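You operate a simulated robot arm through the tools that you are given. There is no shell and no other tool. Be economical: measure what you need, move in short steps, check, and stop when the job is done.

Carry out the task below with a simulated two-armed robot. There is one attempt and no reset: what you move stays moved.

Task
Swap the long roller in the right slot for the racked one.
Fine: slacken the slot screw; old one in the rack; screw tight again on the new one.

It is judged by the outcome, as a careful person would: the job done as asked, and still so three seconds after it is handed in. It fails if anything else is knocked over, pushed out of place, dropped, spilled or broken.

Robot
Two 7-joint arms with two-finger parallel grippers on one trunk, hanging from a carriage that runs on a gantry, over the field with the corners [-1.299, 2.287], [-1.277, -0.013], [0.003, 0], [-0.019, 2.3] (x, y) and turns from -388 to 299 degrees about z. Base frame: it is fixed where the carriage stands at the start and does not move with it; the origin is on the floor, on the carriage's upright axis, x ahead of it, y to its left, z up; the surface under the hand at the start is at about z = 0.84. Units: m, degrees, N and s.
The left shoulder is at the start at [0.04, 0.173, 1.464], the right one opposite. With the tool pointing down near the work surface each hand reaches from about 0.1 to 0.66 m from the robot's upright axis, wherever it stands, measured 20 degrees to its own side. Places, roughly: blue long roller (3x41x3 cm) [0.7, -0.2, 0.9]; long roller rack [0.7, 0, 0.9]; loose end plate (11x5x24 cm) [0.5, -0.3, 1]; orange jig lever [0.4, -0.3, 0.9]; red slot screw [0.5, -0.1, 0.9]; right roller slot [0.7, -0.2, 0.9]; silver long roller (3x41x3 cm) [0.7, 0, 0.9]; white slot screw [0.5, -0.2, 0.9]. Payload 3.43 kg a hand.
Tool frame (each hand has its own): the origin (TCP) lies between the finger pads and is the grasp point; the fingertips stand 0.03 m ahead of it; z points along the fingers, y is the line along which they close. Largest opening 0.094 m; finger width 0.028, thickness 0.01; the body of the gripper, 0.05 by 0.096 m, starts 0.055 m behind the TCP.
Orientation is told as [roll, pitch, yaw] about the base's x, y, z axes, in that order, counted from this pose: with the fingers straight down and closing along the base's y, the tool's x points along the base's -x, its y along +y and its z along -z.

Tools
- The arms move only by the tool move_arm. It takes "left_deltas", "right_deltas" or both (then of equal length, played together; a hand with none holds still); each is a list of rows, each a list of 7 numbers: the shift along the base's x, y, z in mm, then the turn, a rotation vector about the base's x, y, z in degrees, then the finger opening in mm, from 0 to 94. In form: [[tx, ty, tz, rx, ry, rz, fingers], ...]. A call has 1 to 20 rows; each row is the pose to reach, as a shift and turn from the pose commanded when the call began. A row lasts 0.2 s, in which the tool goes at most 0.05 m and 8.6 degrees; a call with a longer step from one row to the next is refused whole, and so is a gripper value outside its range. Where a pose cannot be reached the arm comes as near as it can. A force on the tool above 90 N (or 10 N above the force at the start of the call, whichever is more), or a blocked arm, ends the call early, and 0.2 s more pass. Each finger travels about 0.072 m/s and halts on what it meets, pressing with about 28 N; the grip force reading is that of the motor and also rises with nothing between the fingers. The clock runs only during rows and for 0.2 s after the last one: add rows that repeat a pose to give the fingers time. It gives the time, the measured TCP pose, the force on the tool (base axes), the opening and the grip force at its end, in the units of the frame above (readings bear some noise), with the torque about the TCP (base axes, N m) and any sound that the robot's microphone picked up.
- Cameras (640 x 400 px; columns grow to the right, rows downward): "scene" is now at [0.2171, -0.0234, 1.7331]; the picture's right is [-0.38, -0.92, 0.00], its down [-0.83, 0.35, -0.43] and it looks along [0.40, -0.17, -0.90] (base axes); focal length 255 px, centre (320, 200). "left" rides on the left gripper at [0.076, -0.014, -0.103] in its tool frame; the picture's right is [0.18, 0.98, 0.00], its down [-0.75, 0.14, -0.64] and it looks along [-0.63, 0.12, 0.77] (tool axes); focal length 243 px, centre (320, 200). "right" rides on the right gripper at [0.076, 0.014, -0.102] in its tool frame; the picture's right is [-0.18, 0.98, 0.00], its down [-0.75, -0.14, -0.64] and it looks along [-0.63, -0.12, 0.77] (tool axes); focal length 243 px, centre (320, 200). There is no depth. A picture from a camera that has moved, and an enlarged one, comes with that camera's place and axes in the base frame and with its lens.
- snapshot(camera): a new picture of that camera. The clock stands still meanwhile.
- move_column(by): slides the trunk up (or, below 0, down) by that many m; the arms and the scene camera ride with it, the base frame stays. It gives what a move gives, with no picture.
- steer(legs): drives the robot by 1 to 6 legs, each [ahead, left, turn to the left] in m, m and degrees, along the robot's own axes; the way and the turn of a leg run together, so that a leg with both is an arc; at most 1.5 m and 180 degrees a leg. The arms and the cameras ride along, it lands a little off, and it stops where it bumps. It keeps to its track: a leg is cut to what the track allows. It gives what a move gives.
- pan_tilt(pan, tilt): turns the head with the scene camera to pan (to the left, within 86 degrees either way) and tilt (down, from -29 to 69), counted from straight ahead of the robot. It gives what a move gives.
- enlarge(camera, box): a new picture of the part [left, top, right, bottom] of that camera's present view, enlarged. The clock stands still meanwhile.
- close_job(): hands the job in; it is judged then, once.

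Work in short steps. Places have to be worked out from the pictures, the camera data and where the tool is seen: move nearer, look again, correct. Check each grasp and each placing, and mend what went wrong. You have 120 turns and 88 pictures in all, those below and enlarged ones among them. Open the grippers and draw the arms clear of the work before you hand the job in, unless the task says otherwise; then end with one line.

The tools are called after "Emit:" as a command line: name --argument value ..., lists and objects as JSON in quotes. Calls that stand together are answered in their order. move_arm: Moves the arms, as the interface text tells. Its arguments: {"type":"object","properties":{"left_deltas":{"type":"array"},"right_deltas":{"type":"array"}},"required":[]} The other tools are called the same way: move_column (by) slides the trunk up or down; steer (legs) drives the base; pan_tilt (pan, tilt) turns the head that bears the scene camera; snapshot (camera) takes a picture; enlarge (camera, box) takes an enlarged picture of a part of a camera's view; close_job () hands the job in.

At the start:

```text
t: 0.0
left_eef_pos: [0.583, 0.0655, 1.1359]
left_tcp_rot: [-0.3, -0.9, 1.6]
left_wrist_force: [6.8, -148.5, -133.7]
left_ft_torque: [19.39, -11.11, 13.33]
left_finger_gap: 0.094
left_finger_force: 0.1
right_eef_pos: [0.5287, -0.3804, 1.1143]
right_tcp_rot: [0.0, 0.0, 0.0]
right_wrist_force: [0.1, -0.2, -0.1]
right_ft_torque: [-0.01, 0.0, -0.01]
right_finger_gap: 0.0941
right_finger_force: 0.1
trunk travel left (down, up): [-0.617, 0.164]
robot x, y, heading: [0.0004, 0.0016, 0.2]
head pan, tilt: [-22.5, 64.4]
```

scene: 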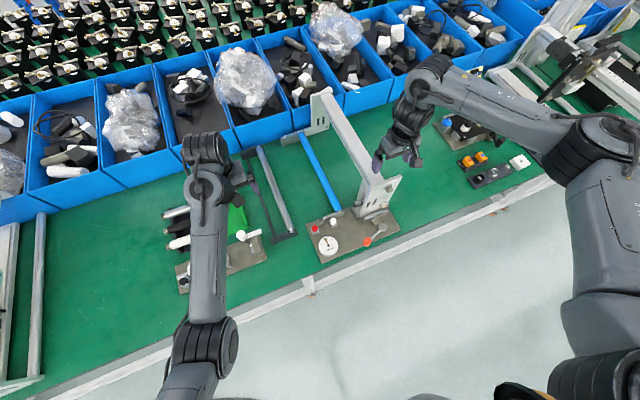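
right: 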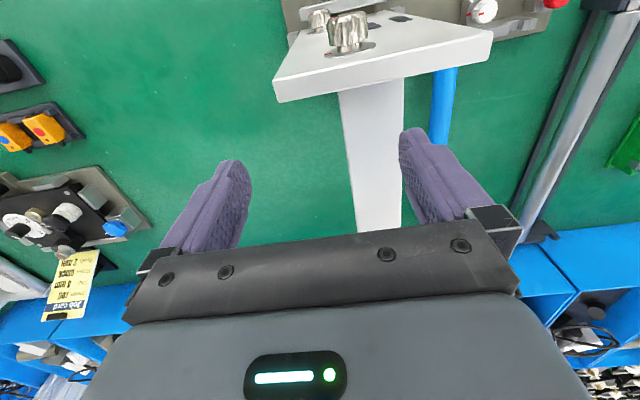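
left: 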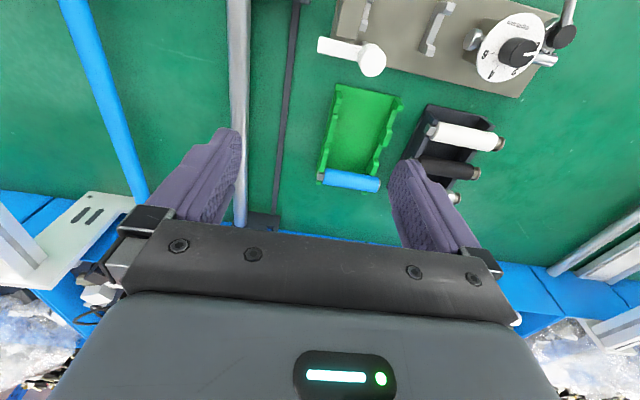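

The left wrist reads a large force at the start, which is odd; its camera shows it free. I look at the fixture more closely first.

Emit:
enlarge --camera "scene" --box '[230, 80, 430, 270]'

Emit:
enlarge --camera "right" --box '[260, 0, 640, 240]'

```text
2.11 times, centred on (330, 175) of scene
camera zoom: at [0.2171, -0.0234, 1.7331], right [-0.38, -0.92, 0.0], down [-0.83, 0.35, -0.43], along [0.4, -0.17, -0.9], focal length 536 px, centre (299, 253)
```

zoom: 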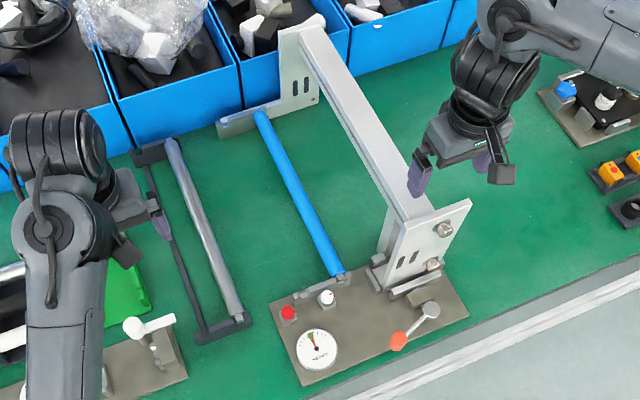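

```text
1.67 times, centred on (450, 120) of right
camera zoom: at [0.4531, -0.3663, 1.2163], right [0.18, 0.98, 0.0], down [0.75, -0.14, 0.64], along [0.63, -0.12, -0.77], focal length 404 px, centre (103, 333)
```

zoom: 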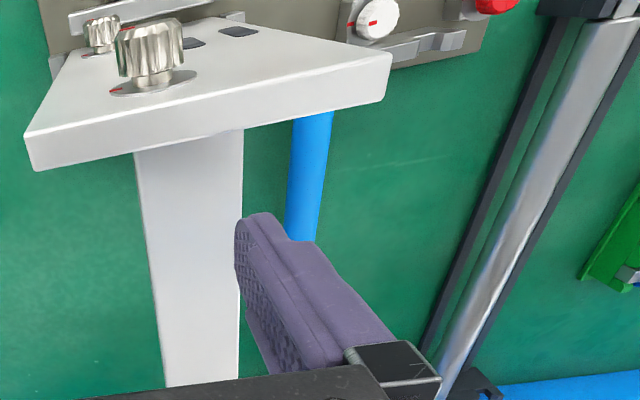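

I nudge the left hand up to see whether its force reading is real, and bring it back toward the fixture as a camera.

Emit:
move_arm --left_deltas '[[0, 0, 10, 0, 0, 0, 94], [0, 0, 20, 0, 0, 0, 94]]'

```text
t: 0.6
left_eef_pos: [0.5848, 0.0652, 1.1555]
left_tcp_rot: [-0.4, -1.3, 1.9]
left_wrist_force: [22.3, -47.9, -54.8]
left_ft_torque: [6.15, -2.03, 4.35]
left_finger_gap: 0.0942
left_finger_force: 0.1
right_eef_pos: [0.5291, -0.3814, 1.1129]
right_tcp_rot: [0.0, 0.1, -0.1]
right_wrist_force: [-0.4, 0.7, 0.5]
right_ft_torque: [-0.02, -0.02, -0.04]
right_finger_gap: 0.0938
right_finger_force: 0.0
trunk travel left (down, up): [-0.617, 0.164]
robot x, y, heading: [0.0048, -0.0012, -0.2]
head pan, tilt: [-22.5, 64.4]
```

The force dropped, so I keep raising and pull back.

Emit:
move_arm --left_deltas '[[0, 0, 20, 0, 0, 0, 94], [-10, 0, 40, 0, 0, 0, 94], [-30, 0, 50, 0, 0, 0, 94], [-30, 0, 50, 0, 0, 0, 94]]'

Emit:
snapshot --camera "scene"

Emit:
snapshot --camera "left"

```text
t: 1.6
left_eef_pos: [0.5876, 0.0468, 1.1652]
left_tcp_rot: [-0.3, -0.9, 1.6]
left_wrist_force: [0.8, 0.9, -0.3]
left_ft_torque: [-0.03, 0.0, -0.03]
left_finger_gap: 0.0942
left_finger_force: 0.1
left hand out of reach, approached as far as the arm can: row 1, 2, 3, 4
right_eef_pos: [0.5296, -0.3809, 1.1149]
right_tcp_rot: [0.0, 0.0, 0.0]
right_wrist_force: [0.1, 0.5, -0.1]
right_ft_torque: [-0.02, 0.0, -0.01]
right_finger_gap: 0.0936
right_finger_force: 0.0
trunk travel left (down, up): [-0.617, 0.164]
robot x, y, heading: [-0.0009, -0.0021, 0.1]
head pan, tilt: [-22.5, 64.4]
```

```text
82 pictures are left
camera scene: at [0.2171, -0.0234, 1.7331], right [-0.38, -0.92, 0.0], down [-0.83, 0.35, -0.43], along [0.4, -0.17, -0.9], focal length 255 px, centre (320, 200)
```

scene: 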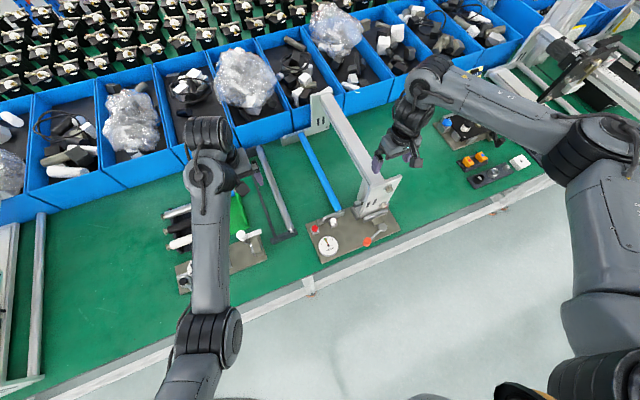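

```text
81 pictures are left
camera left: at [0.5101, 0.0323, 1.2672], right [-0.21, 0.98, -0.01], down [0.74, 0.17, 0.65], along [0.64, 0.13, -0.76], focal length 243 px, centre (320, 200)
```

left: 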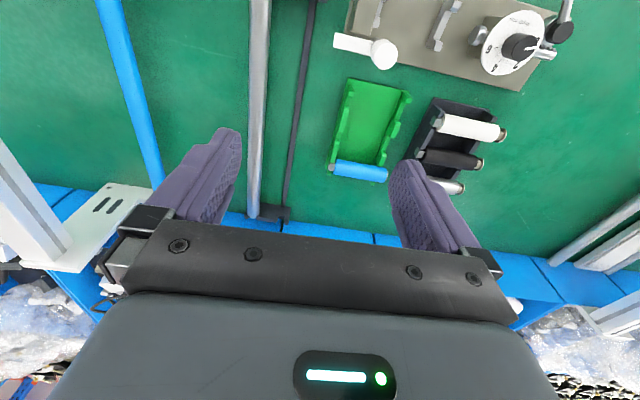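

The force is gone now. I move the left hand back and right to look at the screws and slots of the jig.

Emit:
move_arm --left_deltas '[[-40, -25, -10, 0, 0, 0, 94], [-80, -50, -20, 0, 0, 0, 94], [-120, -75, -30, 0, 0, 0, 94], [-160, -100, -30, 0, 0, 0, 94], [-190, -130, -30, 0, 0, 0, 94], [-190, -130, -30, 0, 0, 0, 94]]'

Emit:
snapshot --camera "left"

```text
t: 3.2
left_eef_pos: [0.461, -0.069, 1.1348]
left_tcp_rot: [2.4, -7.4, 3.2]
left_wrist_force: [0.2, 0.3, 0.3]
left_ft_torque: [-0.01, 0.02, 0.01]
left_finger_gap: 0.0939
left_finger_force: 0.0
left hand out of reach, approached as far as the arm can: row 1, 2, 3, 4, 5, 6
right_eef_pos: [0.5291, -0.3812, 1.1138]
right_tcp_rot: [-0.1, 0.0, 0.0]
right_wrist_force: [-0.3, -0.3, 1.2]
right_ft_torque: [0.0, -0.01, 0.01]
right_finger_gap: 0.0939
right_finger_force: 0.1
trunk travel left (down, up): [-0.617, 0.164]
robot x, y, heading: [-0.0009, -0.0027, 0.3]
head pan, tilt: [-22.5, 64.4]
stopped in row 6 (left hand): the arm was blocked; the commanded pose is now the measured one
```

```text
80 pictures are left
camera left: at [0.3732, -0.0915, 1.2268], right [-0.24, 0.97, 0.02], down [0.66, 0.15, 0.74], along [0.71, 0.19, -0.67], focal length 243 px, centre (320, 200)
```

left: 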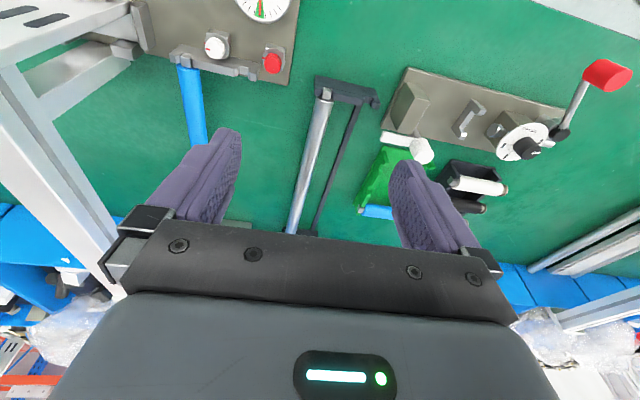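

Useful view. I enlarge the jig head and rack, and raise the trunk to give the arms room.

Emit:
enlarge --camera "left" --box '[110, 0, 400, 180]'

Emit:
move_column --by 0.1

```text
2.21 times, centred on (255, 90) of left
camera zoom: at [0.3732, -0.0915, 1.2268], right [-0.24, 0.97, 0.02], down [0.66, 0.15, 0.74], along [0.71, 0.19, -0.67], focal length 535 px, centre (463, 443)
```

zoom: 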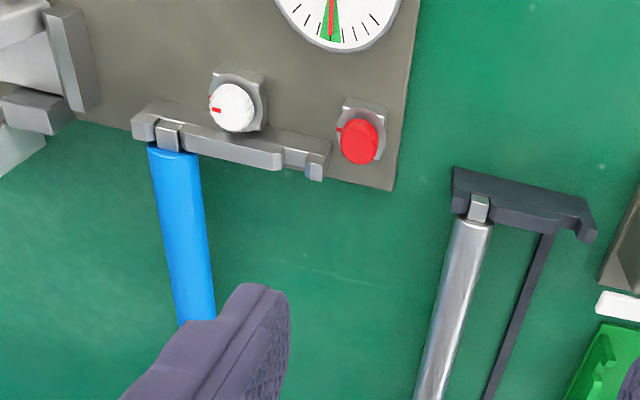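

```text
t: 4.5
left_eef_pos: [0.4611, -0.0703, 1.2342]
left_tcp_rot: [2.2, -7.3, 3.4]
left_wrist_force: [0.3, 0.2, -0.4]
left_ft_torque: [0.01, -0.03, 0.01]
left_finger_gap: 0.094
left_finger_force: 0.1
right_eef_pos: [0.5285, -0.3815, 1.2139]
right_tcp_rot: [-0.1, 0.0, 0.0]
right_wrist_force: [-1.2, 0.2, 0.9]
right_ft_torque: [0.01, 0.0, 0.0]
right_finger_gap: 0.0939
right_finger_force: 0.0
trunk travel left (down, up): [-0.717, 0.064]
robot x, y, heading: [-0.0023, -0.0014, -0.1]
head pan, tilt: [-22.5, 64.4]
```

The comb shows two slots: blue sits in the right one, with the white screw just left of it; the rack's left seat is empty. Reach is tight with the left arm here, so I turn the carriage right, which brings the left shoulder nearer and keeps the arm off the beam.

Emit:
steer --legs '[[0, 0, -30]]'

Emit:
pan_tilt --pan 10 --tilt 60

Emit:
snapshot --camera "scene"

Emit:
snapshot --camera "left"

```text
t: 6.4
left_eef_pos: [0.3621, -0.2906, 1.2343]
left_tcp_rot: [2.4, -7.3, -26.9]
left_wrist_force: [0.7, 0.5, 0.5]
left_ft_torque: [0.0, -0.01, -0.01]
left_finger_gap: 0.0941
left_finger_force: 0.1
right_eef_pos: [0.2653, -0.594, 1.2129]
right_tcp_rot: [0.0, 0.0, -30.2]
right_wrist_force: [0.4, 0.4, -0.5]
right_ft_torque: [0.0, 0.0, 0.0]
right_finger_gap: 0.094
right_finger_force: 0.1
trunk travel left (down, up): [-0.717, 0.064]
robot x, y, heading: [0.0034, -0.0014, -30.1]
head pan, tilt: [-22.5, 64.4]
```

```text
t: 7.4
left_eef_pos: [0.363, -0.2902, 1.2339]
left_tcp_rot: [2.4, -7.3, -27.0]
left_wrist_force: [0.0, -0.7, 0.4]
left_ft_torque: [-0.01, 0.01, 0.01]
left_finger_gap: 0.0939
left_finger_force: 0.0
right_eef_pos: [0.2671, -0.5944, 1.2139]
right_tcp_rot: [0.0, 0.1, -30.2]
right_wrist_force: [0.4, -0.2, 0.3]
right_ft_torque: [0.02, -0.01, 0.01]
right_finger_gap: 0.0938
right_finger_force: 0.0
trunk travel left (down, up): [-0.717, 0.064]
robot x, y, heading: [0.0022, -0.0002, -30.0]
head pan, tilt: [10.0, 60.0]
```

```text
78 pictures are left
camera scene: at [0.2012, -0.1033, 1.8381], right [-0.35, -0.94, 0.0], down [-0.81, 0.3, -0.5], along [0.47, -0.17, -0.87], focal length 255 px, centre (320, 200)
```

scene: 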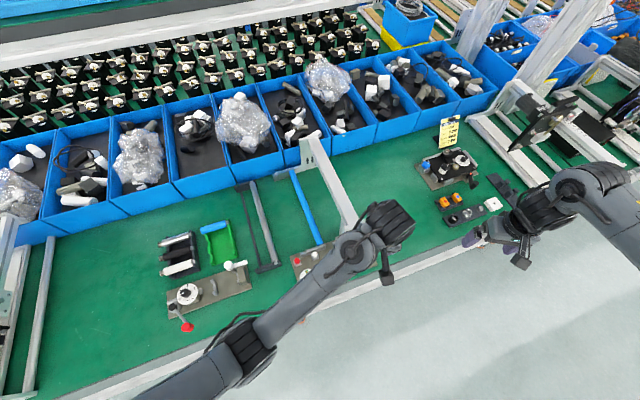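

```text
77 pictures are left
camera left: at [0.2755, -0.2663, 1.3257], right [0.28, 0.96, 0.02], down [0.64, -0.2, 0.74], along [0.71, -0.19, -0.67], focal length 243 px, centre (320, 200)
```

left: 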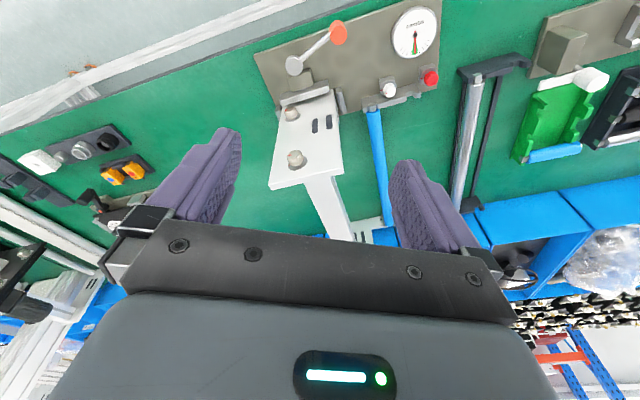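

Clear view. Enlarging the jig head to locate screw and slots.

Emit:
enlarge --camera "left" --box '[330, 0, 530, 125]'

```text
3.20 times, centred on (430, 62) of left
camera zoom: at [0.2755, -0.2663, 1.3257], right [0.28, 0.96, 0.02], down [0.64, -0.2, 0.74], along [0.71, -0.19, -0.67], focal length 776 px, centre (-32, 640)
```

zoom: 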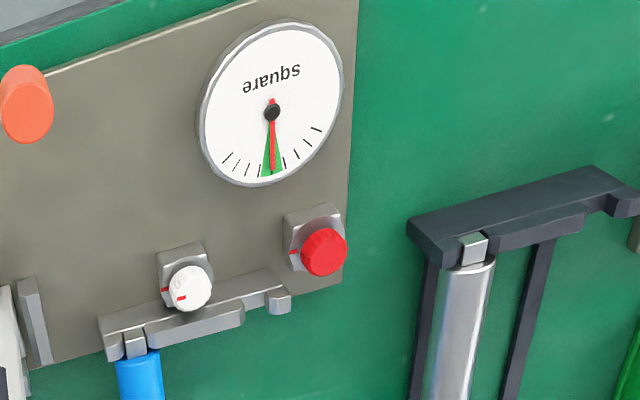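

White screw near (0.50, -0.19, ~0.87), vertical axis, aligned with the right slot (next screw, red, serves the empty left slot). The "square" gauge must stay undisturbed. I move the left hand above the white screw, levelled.

Emit:
move_arm --left_deltas '[[0, 40, 0, 0.3, 1.9, 0, 94], [20, 80, 0, 0.6, 3.8, 0, 90], [60, 100, 0, 0.9, 5.7, 0, 80], [100, 100, -10, 1.2, 7.6, 0, 70], [137, 100, -40, 1.2, 7.6, 0, 60], [137, 100, -80, 1.2, 7.6, 0, 60], [137, 100, -120, 1.2, 7.6, 0, 60], [137, 100, -130, 1.2, 7.6, 0, 60]]'

Emit:
snapshot --camera "left"

Emit:
snapshot --camera "scene"

```text
t: 9.2
left_eef_pos: [0.499, -0.1911, 1.105]
left_tcp_rot: [-0.1, 0.0, -26.8]
left_wrist_force: [-0.5, -0.2, -0.3]
left_ft_torque: [0.0, 0.0, 0.03]
left_finger_gap: 0.0601
left_finger_force: 0.0
left hand out of reach, approached as far as the arm can: row 1, 2, 3, 4
right_eef_pos: [0.2643, -0.5952, 1.2147]
right_tcp_rot: [0.0, -0.1, -30.2]
right_wrist_force: [0.3, 0.1, -0.6]
right_ft_torque: [0.0, 0.0, -0.02]
right_finger_gap: 0.094
right_finger_force: 0.2
trunk travel left (down, up): [-0.717, 0.064]
robot x, y, heading: [0.0016, -0.0008, -30.1]
head pan, tilt: [10.0, 60.0]
```

```text
75 pictures are left
camera left: at [0.4249, -0.1683, 1.2068], right [0.28, 0.96, 0.0], down [0.74, -0.21, 0.64], along [0.62, -0.18, -0.77], focal length 243 px, centre (320, 200)
```

left: 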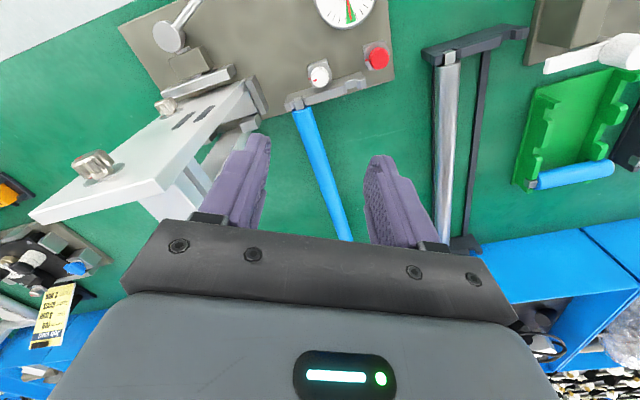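

```text
74 pictures are left
camera scene: at [0.2012, -0.1033, 1.8381], right [-0.35, -0.94, 0.0], down [-0.81, 0.3, -0.5], along [0.47, -0.17, -0.87], focal length 255 px, centre (320, 200)
```

scene: 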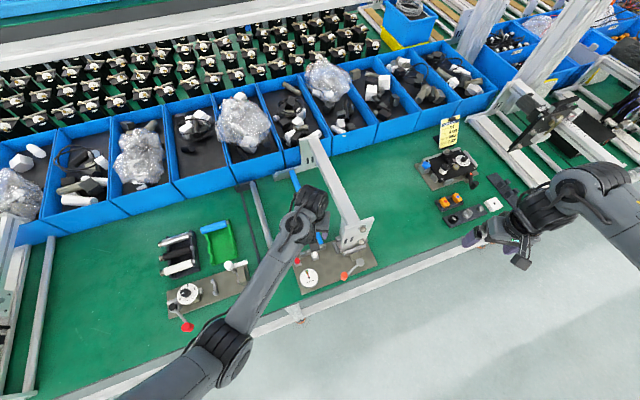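

Two rays agree: white knob top at about (0.495, -0.189, 0.885). I yaw the hand and descend to just above it.

Emit:
move_arm --left_deltas '[[-2, 1, -30, 0, 0, -8, 55], [-4, 2, -60, 0, 0, -16, 50], [-4, 2, -90, 0, 0, -24, 50], [-4, 2, -120, 0, 0, -32, 50], [-4, 2, -150, 0, 0, -38, 50], [-4, 2, -160, 0, 0, -38, 50], [-4, 2, -160, 0, 0, -38, 50]]'

Emit:
snapshot --camera "left"

Emit:
enlarge --camera "scene" --box '[260, 190, 400, 290]'

```text
t: 10.8
left_eef_pos: [0.4957, -0.1911, 0.9457]
left_tcp_rot: [-0.1, -0.1, -64.8]
left_wrist_force: [-0.9, -0.5, -0.1]
left_ft_torque: [-0.01, 0.0, -0.02]
left_finger_gap: 0.05
left_finger_force: 0.1
right_eef_pos: [0.2638, -0.5943, 1.2138]
right_tcp_rot: [0.0, -0.1, -30.1]
right_wrist_force: [-0.2, 0.1, -0.1]
right_ft_torque: [-0.01, 0.06, 0.05]
right_finger_gap: 0.094
right_finger_force: 0.1
trunk travel left (down, up): [-0.717, 0.064]
robot x, y, heading: [-0.0028, -0.0, -30.0]
head pan, tilt: [10.0, 60.0]
```

```text
73 pictures are left
camera left: at [0.4495, -0.1267, 1.0485], right [0.81, 0.58, 0.0], down [0.45, -0.62, 0.64], along [0.38, -0.52, -0.77], focal length 243 px, centre (320, 200)
```

left: 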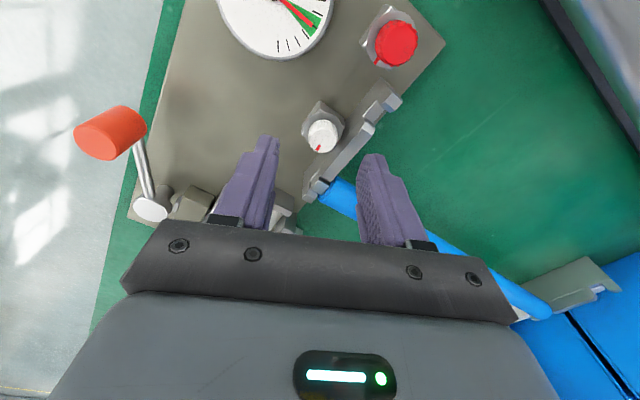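

```text
4.00 times, centred on (330, 240) of scene
camera zoom: at [0.2012, -0.1033, 1.8381], right [-0.35, -0.94, 0.0], down [-0.81, 0.3, -0.5], along [0.47, -0.17, -0.87], focal length 1018 px, centre (280, 40)
```

zoom: 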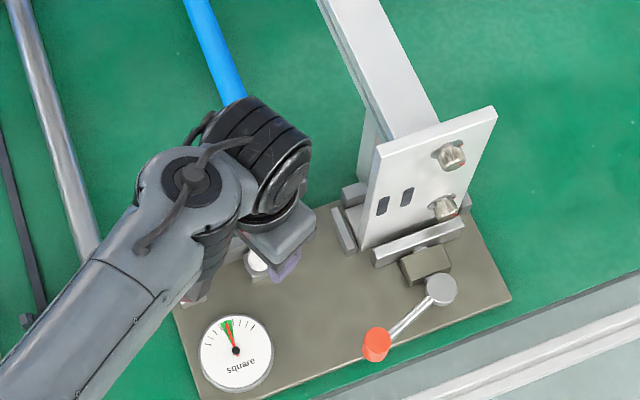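

Knob confirmed at (0.496, -0.188). The gauge needle looks slightly different; checking it before I touch anything.

Emit:
enlarge --camera "left" --box '[200, 0, 440, 210]'

```text
1.90 times, centred on (320, 105) of left
camera zoom: at [0.4495, -0.1267, 1.0485], right [0.81, 0.58, 0.0], down [0.45, -0.62, 0.64], along [0.38, -0.52, -0.77], focal length 462 px, centre (320, 381)
```

zoom: 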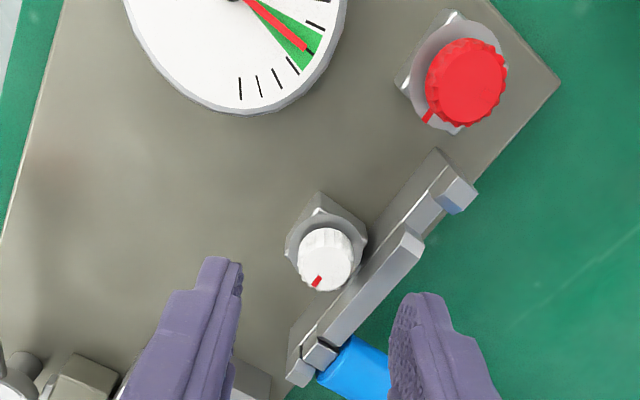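

Needle centred, good. The comb bar is only ~3 mm from the knob, so I need heights; I tilt the hand to get a low side view from +y.

Emit:
move_arm --left_deltas '[[0, 10, 30, 0, 0, 0, 50], [0, 40, 60, -5.7, -1.3, -4, 50], [0, 80, 60, -11.4, -2.6, -8, 50], [0, 110, 60, -17.1, -3.9, -12, 50], [0, 140, 50, -22.8, -5.1, -16, 50], [0, 160, 40, -28.6, -6.3, -20.1, 50], [0, 170, 30, -34.4, -7.6, -24.2, 50], [0, 170, 30, -34.4, -7.6, -24.2, 50]]'

Emit:
snapshot --camera "left"

```text
t: 12.6
left_eef_pos: [0.4941, -0.019, 0.9755]
left_tcp_rot: [-0.2, -35.1, -89.9]
left_wrist_force: [-0.6, 0.6, 0.3]
left_ft_torque: [0.03, -0.01, -0.02]
left_finger_gap: 0.0501
left_finger_force: 0.1
right_eef_pos: [0.2646, -0.5949, 1.2143]
right_tcp_rot: [0.0, 0.0, -30.3]
right_wrist_force: [-0.6, -0.7, 0.5]
right_ft_torque: [0.01, 0.02, 0.0]
right_finger_gap: 0.0941
right_finger_force: 0.0
trunk travel left (down, up): [-0.717, 0.064]
robot x, y, heading: [0.0007, -0.0009, -30.2]
head pan, tilt: [10.0, 60.0]
```

```text
70 pictures are left
camera left: at [0.4798, 0.1035, 1.0152], right [0.98, 0.15, -0.11], down [0.14, -0.25, 0.96], along [0.12, -0.96, -0.27], focal length 243 px, centre (320, 200)
```

left: 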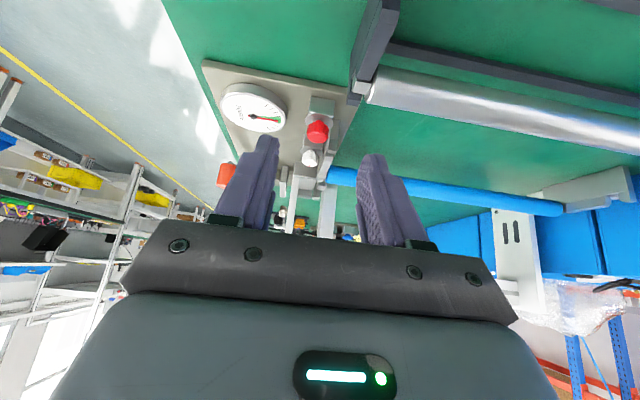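

Emit:
enlarge --camera "left" --box '[270, 85, 390, 195]'

```text
3.64 times, centred on (330, 140) of left
camera zoom: at [0.4798, 0.1035, 1.0152], right [0.98, 0.15, -0.11], down [0.14, -0.25, 0.96], along [0.12, -0.96, -0.27], focal length 882 px, centre (284, 418)
```

zoom: 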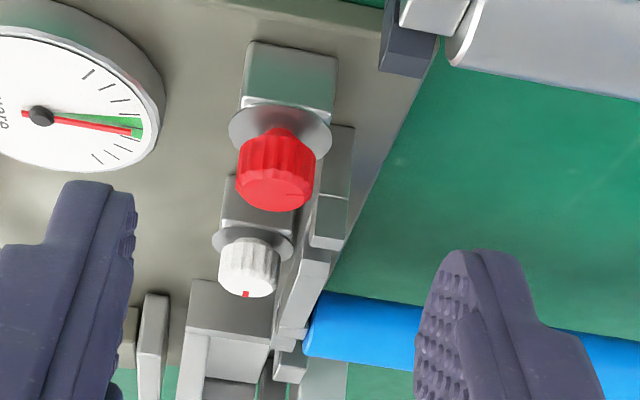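

Measured: knob top ≈0.889, flange ≈0.872, centre (0.497, -0.188); comb face at x≈0.515 and as high as the knob. So I grip with the pads set back toward -x, fingers across y, starting yawed -28°, with a narrow opening.

Emit:
move_arm --left_deltas '[[0, 0, 25, 3.5, 2.1, 6.7, 50], [0, 0, 50, 7, 4.2, 13.3, 50], [0, -30, 60, 10.5, 6.3, 20, 45], [0, -60, 60, 14, 8.4, 26.7, 40], [-2, -90, 60, 17.6, 10.6, 33.3, 35], [-4, -120, 60, 21.1, 12.7, 40, 30], [-7, -150, 50, 24.6, 14.8, 46.7, 30], [-7, -164, 40, 28.1, 16.9, 53.3, 30], [-7, -164, 10, 31.6, 19, 60, 30], [-7, -164, -20, 31.6, 19, 60, 30], [-7, -164, -20, 31.6, 19, 60, 30]]'

Emit:
enlarge --camera "left" --box '[200, 0, 440, 220]'

```text
t: 15.0
left_eef_pos: [0.4881, -0.1827, 0.9544]
left_tcp_rot: [0.0, 0.1, -27.8]
left_wrist_force: [0.3, -0.3, -0.4]
left_ft_torque: [0.02, 0.03, 0.02]
left_finger_gap: 0.03
left_finger_force: 0.0
right_eef_pos: [0.2648, -0.5946, 1.2144]
right_tcp_rot: [0.1, 0.1, -30.3]
right_wrist_force: [-0.3, -0.1, -0.5]
right_ft_torque: [-0.02, 0.01, -0.03]
right_finger_gap: 0.0939
right_finger_force: 0.0
trunk travel left (down, up): [-0.717, 0.064]
robot x, y, heading: [-0.0015, -0.0011, -30.2]
head pan, tilt: [10.0, 60.0]
```

```text
1.82 times, centred on (320, 110) of left
camera zoom: at [0.4148, -0.1585, 1.0569], right [0.29, 0.96, 0.0], down [0.74, -0.23, 0.64], along [0.61, -0.19, -0.77], focal length 441 px, centre (320, 364)
```

zoom: 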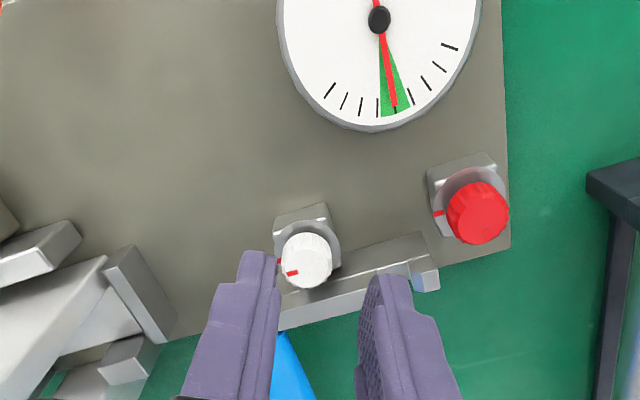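

Well aligned. Descend around the knob (tips to ~0.877) and close.

Emit:
move_arm --left_deltas '[[-1, 0, -20, 0, 0, 0, 30], [-1, 0, -40, 0, 0, 0, 30], [-1, 0, -47, 0, 0, 0, 30], [-1, 0, -47, 0, 0, 0, 30]]'

Emit:
enlarge --camera "left" --box '[200, 40, 440, 260]'

```text
t: 16.0
left_eef_pos: [0.4876, -0.1835, 0.9083]
left_tcp_rot: [0.0, 0.2, -27.7]
left_wrist_force: [-0.1, 0.1, 0.1]
left_ft_torque: [0.0, 0.03, 0.02]
left_finger_gap: 0.0301
left_finger_force: 0.0
right_eef_pos: [0.2641, -0.595, 1.2147]
right_tcp_rot: [0.0, 0.1, -30.1]
right_wrist_force: [-0.1, 0.5, 0.7]
right_ft_torque: [0.03, -0.02, 0.01]
right_finger_gap: 0.0939
right_finger_force: 0.0
trunk travel left (down, up): [-0.717, 0.064]
robot x, y, heading: [-0.0003, -0.0016, -30.3]
head pan, tilt: [10.0, 60.0]
```

```text
1.82 times, centred on (320, 150) of left
camera zoom: at [0.4138, -0.1593, 1.0112], right [0.29, 0.96, 0.0], down [0.74, -0.23, 0.64], along [0.61, -0.19, -0.77], focal length 441 px, centre (320, 291)
```

zoom: 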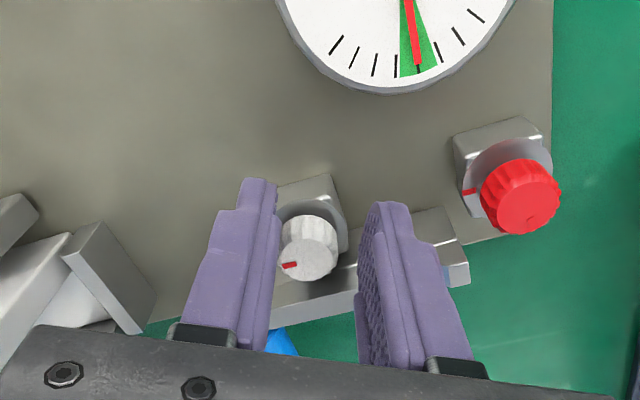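

Knob is between the fingers, slightly toward the -y one; shift 2 mm and close.

Emit:
move_arm --left_deltas '[[0, -2, 0, 0, 0, 0, 30], [0, -2, 0, 0, 0, 0, 24], [0, -2, 0, 0, 0, 0, 15], [0, -2, 0, 0, 0, 0, 15], [0, -2, 0, 0, 0, 0, 15]]'

Emit:
enlarge --camera "left" --box '[200, 40, 440, 260]'

```text
t: 17.2
left_eef_pos: [0.4885, -0.1847, 0.9073]
left_tcp_rot: [-0.1, 0.2, -27.7]
left_wrist_force: [0.2, -0.9, 1.0]
left_ft_torque: [0.15, -0.14, 0.0]
left_finger_gap: 0.0204
left_finger_force: 44.2
right_eef_pos: [0.2651, -0.5951, 1.2145]
right_tcp_rot: [0.0, 0.0, -30.2]
right_wrist_force: [0.3, -0.1, -0.2]
right_ft_torque: [0.0, -0.02, 0.0]
right_finger_gap: 0.0942
right_finger_force: 0.1
trunk travel left (down, up): [-0.717, 0.064]
robot x, y, heading: [-0.0007, 0.0014, -30.2]
head pan, tilt: [10.0, 60.0]
```

```text
1.82 times, centred on (320, 150) of left
camera zoom: at [0.4133, -0.1615, 1.0108], right [0.29, 0.96, 0.0], down [0.74, -0.23, 0.64], along [0.61, -0.19, -0.77], focal length 441 px, centre (320, 291)
```

zoom: 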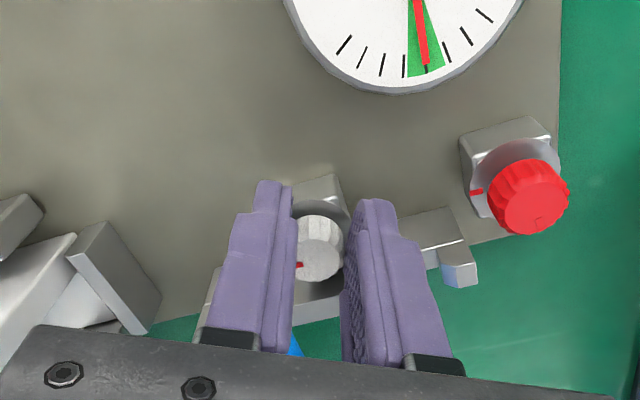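

Gripped (20 mm). Rotate counter-clockwise about the knob axis in steps, watching torque.

Emit:
move_arm --left_deltas '[[-0.6, -1.3, 0, 0, 0, 8, 15], [-0.95, -2.6, 0, 0, 0, 16, 15], [-1.15, -4, 0, 0, 0, 24, 15]]'

Emit:
enlarge --camera "left" --box '[200, 40, 440, 260]'

```text
t: 18.0
left_eef_pos: [0.4859, -0.1902, 0.9079]
left_tcp_rot: [-0.2, 0.3, -3.6]
left_wrist_force: [-7.6, 0.3, 13.5]
left_ft_torque: [0.16, -0.3, -0.04]
left_finger_gap: 0.0204
left_finger_force: 45.2
right_eef_pos: [0.2655, -0.5945, 1.2145]
right_tcp_rot: [0.1, 0.1, -30.3]
right_wrist_force: [-0.3, -0.9, 0.2]
right_ft_torque: [-0.02, 0.04, 0.01]
right_finger_gap: 0.094
right_finger_force: 0.1
trunk travel left (down, up): [-0.717, 0.064]
robot x, y, heading: [0.0004, 0.002, -29.9]
head pan, tilt: [10.0, 60.0]
```

```text
1.82 times, centred on (320, 150) of left
camera zoom: at [0.4091, -0.1985, 1.011], right [-0.12, 0.99, 0.0], down [0.76, 0.09, 0.64], along [0.63, 0.08, -0.77], focal length 441 px, centre (320, 291)
```

zoom: 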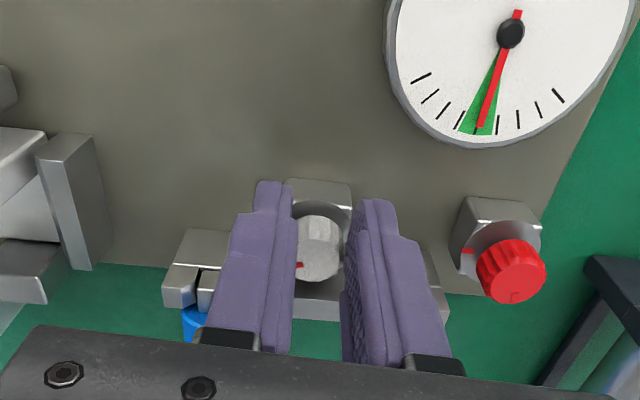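

The knob turned with the hand (mark stays put relative to fingers), pushing up slightly as an unscrewing thread would. Continue.

Emit:
move_arm --left_deltas '[[0, -1.4, 0.3, 0, 0, 8, 15], [0.2, -2.8, 0.6, 0, 0, 16, 15], [0.5, -4.1, 0.9, 0, 0, 24, 15], [1.1, -5.4, 1.2, 0, 0, 32, 15], [1.6, -6.3, 1.4, 0, 0, 38, 15]]'

Emit:
snapshot --camera "left"

```text
t: 19.2
left_eef_pos: [0.4887, -0.1991, 0.9083]
left_tcp_rot: [-0.3, 0.3, 34.3]
left_wrist_force: [-7.3, -6.4, 20.8]
left_ft_torque: [-0.09, 0.28, -0.04]
left_finger_gap: 0.0209
left_finger_force: 44.9
right_eef_pos: [0.2662, -0.5957, 1.2146]
right_tcp_rot: [0.0, 0.0, -30.1]
right_wrist_force: [0.9, 0.1, -0.9]
right_ft_torque: [-0.03, -0.01, 0.01]
right_finger_gap: 0.0939
right_finger_force: 0.0
trunk travel left (down, up): [-0.717, 0.064]
robot x, y, heading: [0.0023, -0.004, -30.2]
head pan, tilt: [10.0, 60.0]
```

```text
64 pictures are left
camera left: at [0.433, -0.2512, 1.0119], right [-0.71, 0.71, 0.0], down [0.54, 0.55, 0.64], along [0.45, 0.45, -0.77], focal length 243 px, centre (320, 200)
```

left: 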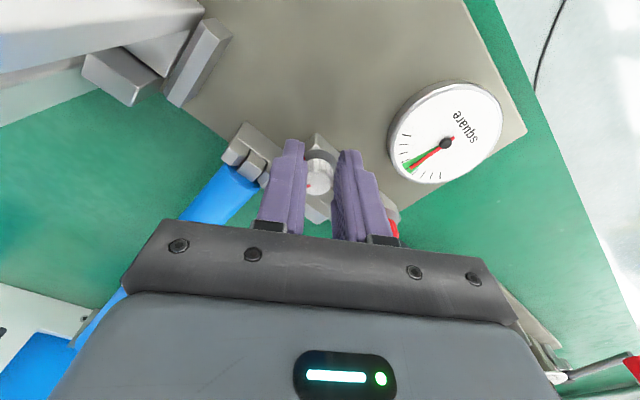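

62° so far. Release upward and inspect the mark.

Emit:
move_arm --left_deltas '[[0, 0, 0, 0, 0, 0, 28], [0, 0, 0, 0, 0, 0, 30], [0, 0, 20, 0, 0, 0, 30], [0, 0, 45, 0, 0, 0, 30], [0, 0, 45, 0, 0, 0, 30]]'

Emit:
enlarge --camera "left" --box '[200, 0, 440, 220]'

```text
t: 20.6
left_eef_pos: [0.5303, -0.181, 0.9678]
left_tcp_rot: [-1.3, -2.3, 36.0]
left_wrist_force: [0.1, 0.5, -0.3]
left_ft_torque: [0.03, 0.01, 0.02]
left_finger_gap: 0.03
left_finger_force: 0.1
right_eef_pos: [0.2643, -0.5959, 1.2139]
right_tcp_rot: [0.0, 0.0, -30.3]
right_wrist_force: [0.6, -0.7, -0.5]
right_ft_torque: [-0.02, 0.02, -0.01]
right_finger_gap: 0.0942
right_finger_force: 0.1
trunk travel left (down, up): [-0.717, 0.064]
robot x, y, heading: [-0.0023, 0.0018, -30.1]
head pan, tilt: [10.0, 60.0]
stopped in row 5 (left hand): the arm was blocked; the commanded pose is now the measured one
```

```text
1.82 times, centred on (320, 110) of left
camera zoom: at [0.4724, -0.2361, 1.0682], right [-0.73, 0.69, -0.03], down [0.5, 0.55, 0.67], along [0.48, 0.47, -0.74], focal length 441 px, centre (320, 364)
```

zoom: 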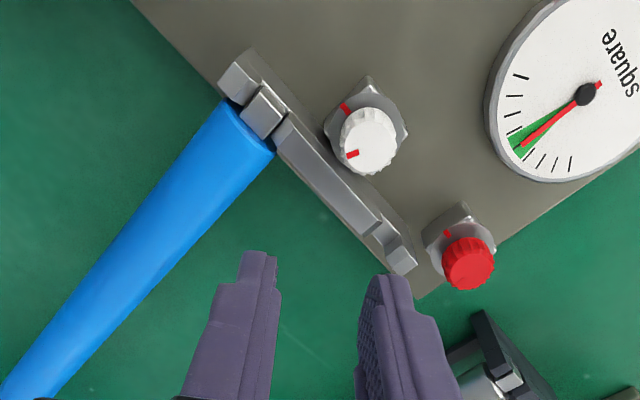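

Slipped sideways near a wrist limit after release, but nothing was touched; the knob mark is now ~65° off its reference, gauge centred. Going back to yaw -28° for a second bite, above the knob.

Emit:
move_arm --left_deltas '[[-5, 0, 10, 0, 0, -8, 30], [-10, 0, 20, 0, 0, -16, 30], [-15, 0, 20, 0, 0, -24, 30], [-20, 0, 20, 0, 0, -32, 30], [-30, -2, 20, 0, 0, -40, 30], [-40, -3.5, 20, 0, 0, -48, 30], [-43, -3.5, 20, 0, 0, -56, 30], [-43, -3.5, 0, 0, 0, -64, 30], [-43, -3.5, -10, 0, 0, -64, 30], [-43, -3.5, -10, 0, 0, -64, 30]]'

```text
t: 22.8
left_eef_pos: [0.4831, -0.1871, 0.9573]
left_tcp_rot: [-0.9, -1.9, -28.3]
left_wrist_force: [0.2, 0.8, 0.3]
left_ft_torque: [-0.02, 0.01, 0.02]
left_finger_gap: 0.0296
left_finger_force: 0.1
right_eef_pos: [0.2654, -0.5941, 1.214]
right_tcp_rot: [0.0, 0.0, -30.2]
right_wrist_force: [0.9, -0.3, -0.9]
right_ft_torque: [0.03, 0.04, 0.0]
right_finger_gap: 0.0941
right_finger_force: 0.1
trunk travel left (down, up): [-0.717, 0.064]
robot x, y, heading: [0.0032, 0.0016, -30.3]
head pan, tilt: [10.0, 60.0]
```

Correct the position and level, then descend and close.

Emit:
move_arm --left_deltas '[[5, 2.5, 0, 1.7, 1.3, 0, 30], [5, 2.5, -20, 1.7, 1.3, 0, 30], [5, 2.5, -40, 1.7, 1.3, 0, 30], [5, 2.5, -49, 1.7, 1.3, 0, 30], [5, 2.5, -49, 1.7, 1.3, 0, 24], [5, 2.5, -49, 1.7, 1.3, 0, 15], [5, 2.5, -49, 1.7, 1.3, 0, 15], [5, 2.5, -49, 1.7, 1.3, 0, 15]]'

Emit:
enlarge --camera "left" --box '[200, 40, 440, 260]'

```text
t: 24.6
left_eef_pos: [0.4867, -0.186, 0.9092]
left_tcp_rot: [-0.4, 0.0, -28.4]
left_wrist_force: [1.3, 1.6, -0.7]
left_ft_torque: [0.31, -0.12, -0.02]
left_finger_gap: 0.0211
left_finger_force: 45.1
right_eef_pos: [0.2659, -0.5949, 1.2143]
right_tcp_rot: [0.0, -0.1, -30.1]
right_wrist_force: [1.0, -0.3, -0.3]
right_ft_torque: [0.0, 0.04, -0.01]
right_finger_gap: 0.094
right_finger_force: 0.0
trunk travel left (down, up): [-0.717, 0.064]
robot x, y, heading: [0.0019, 0.0003, -30.1]
head pan, tilt: [10.0, 60.0]
```

```text
1.82 times, centred on (320, 150) of left
camera zoom: at [0.4135, -0.16, 1.0112], right [0.3, 0.95, -0.01], down [0.73, -0.23, 0.64], along [0.61, -0.2, -0.77], focal length 441 px, centre (320, 291)
```

zoom: 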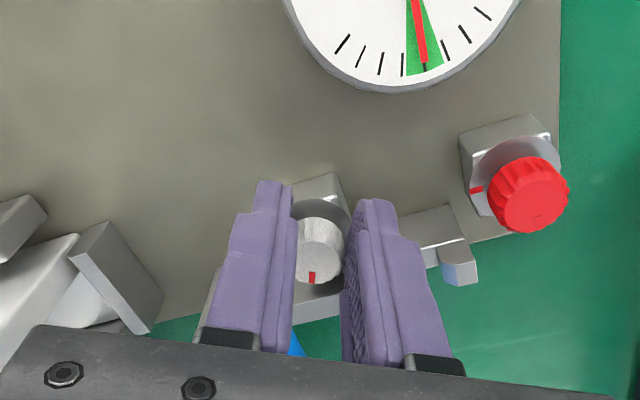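

Gripped again. Rotate another 56° CCW, then release carefully.

Emit:
move_arm --left_deltas '[[-0.6, -1.3, 0.3, 0, 0, 8, 15], [-0.95, -2.6, 0.6, 0, 0, 16, 15], [-1.15, -4, 0.8, 0, 0, 24, 15], [-1.15, -5.4, 1, 0, 0, 32, 15], [-0.95, -6.8, 1.2, 0, 0, 40, 15], [-0.6, -8.1, 1.4, 0, 0, 48, 15], [0, -9.4, 1.6, 0, 0, 56, 15]]'

Emit:
enlarge --camera "left" --box '[200, 40, 440, 260]'

```text
t: 26.2
left_eef_pos: [0.4859, -0.197, 0.9105]
left_tcp_rot: [-0.5, 0.1, 27.8]
left_wrist_force: [1.7, -4.4, -5.3]
left_ft_torque: [0.1, -0.04, -0.08]
left_finger_gap: 0.0207
left_finger_force: 44.8
right_eef_pos: [0.2652, -0.5955, 1.2148]
right_tcp_rot: [0.1, 0.0, -30.2]
right_wrist_force: [-0.1, -0.8, -0.4]
right_ft_torque: [0.01, 0.0, 0.02]
right_finger_gap: 0.0942
right_finger_force: 0.1
trunk travel left (down, up): [-0.717, 0.064]
robot x, y, heading: [0.0002, 0.0028, -30.3]
head pan, tilt: [10.0, 60.0]
```

```text
1.82 times, centred on (320, 150) of left
camera zoom: at [0.4258, -0.2432, 1.0131], right [-0.62, 0.78, -0.01], down [0.6, 0.48, 0.64], along [0.5, 0.39, -0.77], focal length 441 px, centre (320, 291)
```

zoom: 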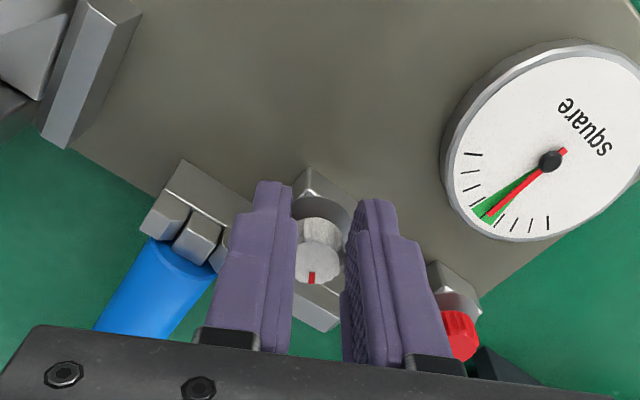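

~118° slackened. Release, rise straight and turn back to natural yaw.

Emit:
move_arm --left_deltas '[[0, 0, 0, 0, 0, 0, 28], [0, 0, 0, 0, 0, 0, 30], [0, 0, 20, 0, 0, 0, 30], [-2, 0, 45, 0, 0, -4, 30], [-4, 0, 80, 0, 0, -12, 40], [-4, 0, 115, 0, 0, -20, 50], [-4, 0, 150, 0, 0, -28, 60], [-4, 0, 160, 0, 0, -28, 60]]'

Emit:
snapshot --camera "left"

```text
t: 28.0
left_eef_pos: [0.4821, -0.1969, 1.07]
left_tcp_rot: [-0.5, 0.1, -0.4]
left_wrist_force: [-0.2, 0.2, 0.1]
left_ft_torque: [0.0, 0.03, -0.04]
left_finger_gap: 0.0598
left_finger_force: 0.1
right_eef_pos: [0.2666, -0.5942, 1.2141]
right_tcp_rot: [0.0, 0.0, -30.2]
right_wrist_force: [-0.3, 0.3, -0.7]
right_ft_torque: [-0.01, 0.01, 0.02]
right_finger_gap: 0.0939
right_finger_force: 0.1
trunk travel left (down, up): [-0.717, 0.064]
robot x, y, heading: [0.0017, -0.0, -30.5]
head pan, tilt: [10.0, 60.0]
```

```text
60 pictures are left
camera left: at [0.4054, -0.2088, 1.1729], right [-0.18, 0.98, -0.01], down [0.76, 0.14, 0.64], along [0.63, 0.11, -0.77], focal length 243 px, centre (320, 200)
```

left: 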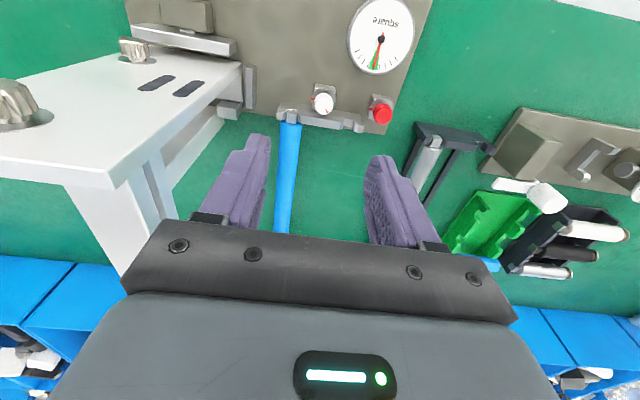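

Next, reach for the roller's middle at height to see how far the arm gets; also view the far end.

Emit:
move_arm --left_deltas '[[40, 5, 0, 0, 0, 0, 60], [80, 5, 0, 0, 0, 0, 60], [120, 5, 0, 0, 0, 0, 60], [160, 0, 0, 0, 0, 0, 60], [200, -5, 0, 0, 0, 0, 60], [225, -10, 0, 0, 0, 0, 60], [225, -15, 0, 0, 0, 0, 60]]'

Emit:
snapshot --camera "left"

Emit:
snapshot --camera "scene"

```text
t: 29.6
left_eef_pos: [0.6633, -0.1934, 1.0756]
left_tcp_rot: [-0.3, 0.1, -0.2]
left_wrist_force: [0.9, 0.0, 0.0]
left_ft_torque: [0.0, 0.01, -0.01]
left_finger_gap: 0.0601
left_finger_force: 0.1
left hand out of reach, approached as far as the arm can: row 5, 6, 7
right_eef_pos: [0.2659, -0.5946, 1.2139]
right_tcp_rot: [-0.1, 0.0, -30.2]
right_wrist_force: [-0.4, -0.5, -0.2]
right_ft_torque: [0.03, -0.04, 0.0]
right_finger_gap: 0.0941
right_finger_force: 0.1
trunk travel left (down, up): [-0.717, 0.064]
robot x, y, heading: [0.0045, 0.0022, -30.0]
head pan, tilt: [10.0, 60.0]
```

```text
59 pictures are left
camera left: at [0.587, -0.2048, 1.1784], right [-0.18, 0.98, -0.01], down [0.75, 0.14, 0.64], along [0.63, 0.11, -0.77], focal length 243 px, centre (320, 200)
```

left: 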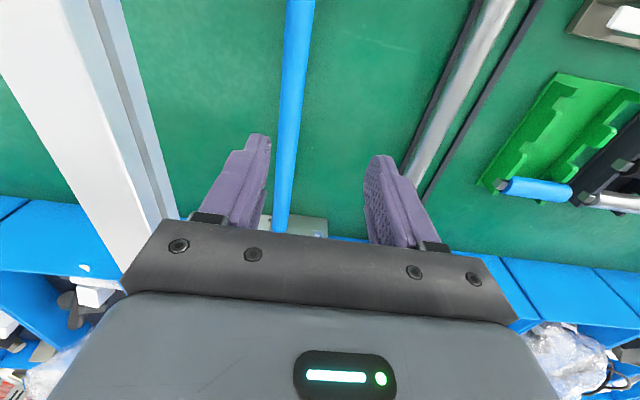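

```text
58 pictures are left
camera scene: at [0.2012, -0.1033, 1.8381], right [-0.35, -0.94, 0.0], down [-0.81, 0.3, -0.5], along [0.47, -0.17, -0.87], focal length 255 px, centre (320, 200)
```

scene: 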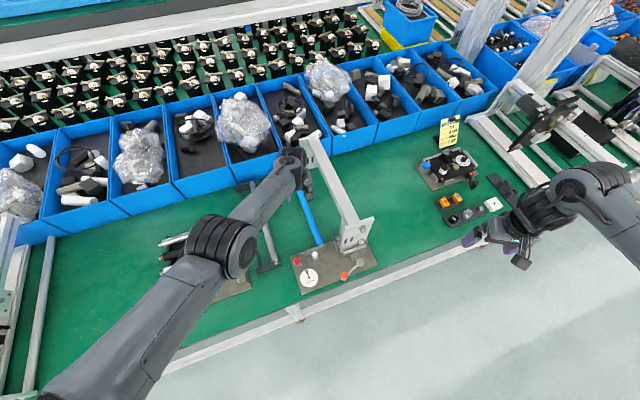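

Arm is at full stretch at x=0.66. Lower the trunk so the arm reaches further out flat, lifting the hand back each time.

Emit:
move_column --by -0.1

Emit:
move_arm --left_deltas '[[0, 0, 40, 0, 0, 0, 60], [10, -5, 80, 0, 0, 0, 60], [20, -10, 100, 0, 0, 0, 60], [20, -10, 100, 0, 0, 0, 60]]'

Emit:
move_column --by -0.1

```text
t: 30.9
left_eef_pos: [0.6636, -0.1936, 0.9765]
left_tcp_rot: [-0.4, 0.0, -0.2]
left_wrist_force: [0.1, -0.4, -0.2]
left_ft_torque: [-0.02, 0.0, 0.0]
left_finger_gap: 0.0602
left_finger_force: 0.1
right_eef_pos: [0.2658, -0.5941, 1.1134]
right_tcp_rot: [0.0, 0.0, -30.2]
right_wrist_force: [0.0, 0.8, -0.3]
right_ft_torque: [-0.02, -0.01, 0.01]
right_finger_gap: 0.0941
right_finger_force: 0.0
trunk travel left (down, up): [-0.617, 0.164]
robot x, y, heading: [-0.0018, -0.0006, -30.2]
head pan, tilt: [10.0, 60.0]
```

```text
t: 31.9
left_eef_pos: [0.6838, -0.2033, 1.0748]
left_tcp_rot: [-0.4, 0.1, -0.3]
left_wrist_force: [0.5, 0.4, -0.1]
left_ft_torque: [0.05, 0.01, 0.02]
left_finger_gap: 0.0603
left_finger_force: 0.2
right_eef_pos: [0.2653, -0.5953, 1.1147]
right_tcp_rot: [0.0, 0.0, -30.1]
right_wrist_force: [0.3, 0.5, -0.2]
right_ft_torque: [0.0, 0.0, -0.03]
right_finger_gap: 0.094
right_finger_force: 0.0
trunk travel left (down, up): [-0.617, 0.164]
robot x, y, heading: [-0.0011, -0.0021, -30.3]
head pan, tilt: [10.0, 60.0]
```

```text
t: 33.2
left_eef_pos: [0.6838, -0.2035, 0.9755]
left_tcp_rot: [-0.5, 0.0, -0.3]
left_wrist_force: [-0.2, 0.1, 1.3]
left_ft_torque: [0.03, 0.02, -0.01]
left_finger_gap: 0.0599
left_finger_force: 0.0
right_eef_pos: [0.2656, -0.5954, 1.0145]
right_tcp_rot: [0.0, 0.0, -30.2]
right_wrist_force: [0.2, -0.4, -0.5]
right_ft_torque: [0.02, -0.04, -0.03]
right_finger_gap: 0.0938
right_finger_force: 0.0
trunk travel left (down, up): [-0.517, 0.264]
robot x, y, heading: [0.0017, 0.0037, -30.1]
head pan, tilt: [10.0, 60.0]
```

Emit:
move_arm --left_deltas '[[15, -5, 30, 0, 0, 0, 60], [30, -12, 50, 0, 0, 0, 60], [45, -20, 50, 0, 0, 0, 60], [45, -20, 50, 0, 0, 0, 60]]'

Emit:
snapshot --camera "left"

Emit:
snapshot --camera "scene"

```text
t: 34.2
left_eef_pos: [0.7121, -0.2144, 1.027]
left_tcp_rot: [-0.4, 0.0, -0.1]
left_wrist_force: [-0.2, 1.0, 0.2]
left_ft_torque: [0.0, -0.02, 0.0]
left_finger_gap: 0.0599
left_finger_force: 0.1
left hand out of reach, approached as far as the arm can: row 3, 4
right_eef_pos: [0.2664, -0.5946, 1.0143]
right_tcp_rot: [0.0, 0.0, -30.2]
right_wrist_force: [0.5, 0.1, 0.2]
right_ft_torque: [0.01, -0.03, 0.01]
right_finger_gap: 0.0943
right_finger_force: 0.0
trunk travel left (down, up): [-0.517, 0.264]
robot x, y, heading: [0.0007, -0.0007, -30.2]
head pan, tilt: [10.0, 60.0]
```

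```text
57 pictures are left
camera left: at [0.636, -0.2264, 1.1298], right [-0.18, 0.98, -0.01], down [0.75, 0.14, 0.64], along [0.63, 0.11, -0.77], focal length 243 px, centre (320, 200)
```

left: 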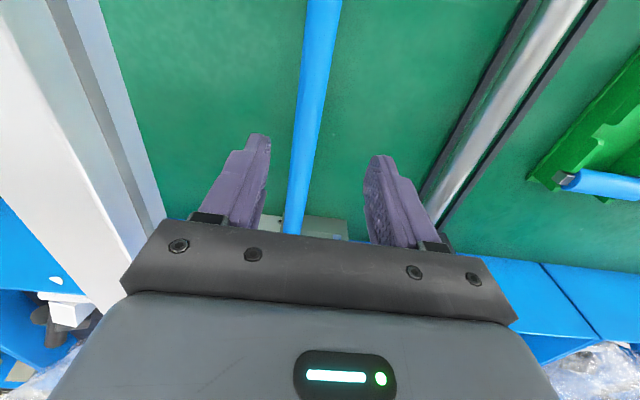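

```text
56 pictures are left
camera scene: at [0.2013, -0.1032, 1.6381], right [-0.34, -0.94, 0.0], down [-0.81, 0.3, -0.5], along [0.47, -0.17, -0.87], focal length 255 px, centre (320, 200)
```

scene: 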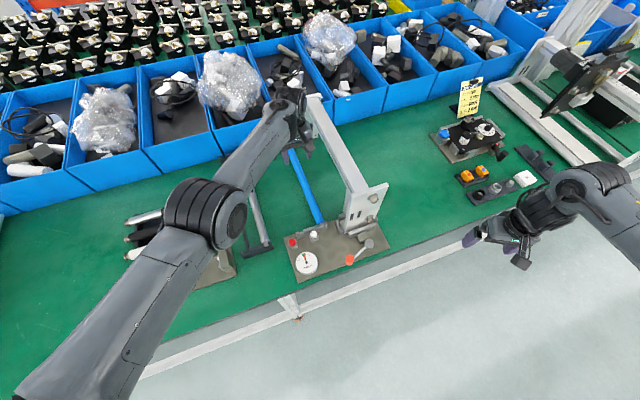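

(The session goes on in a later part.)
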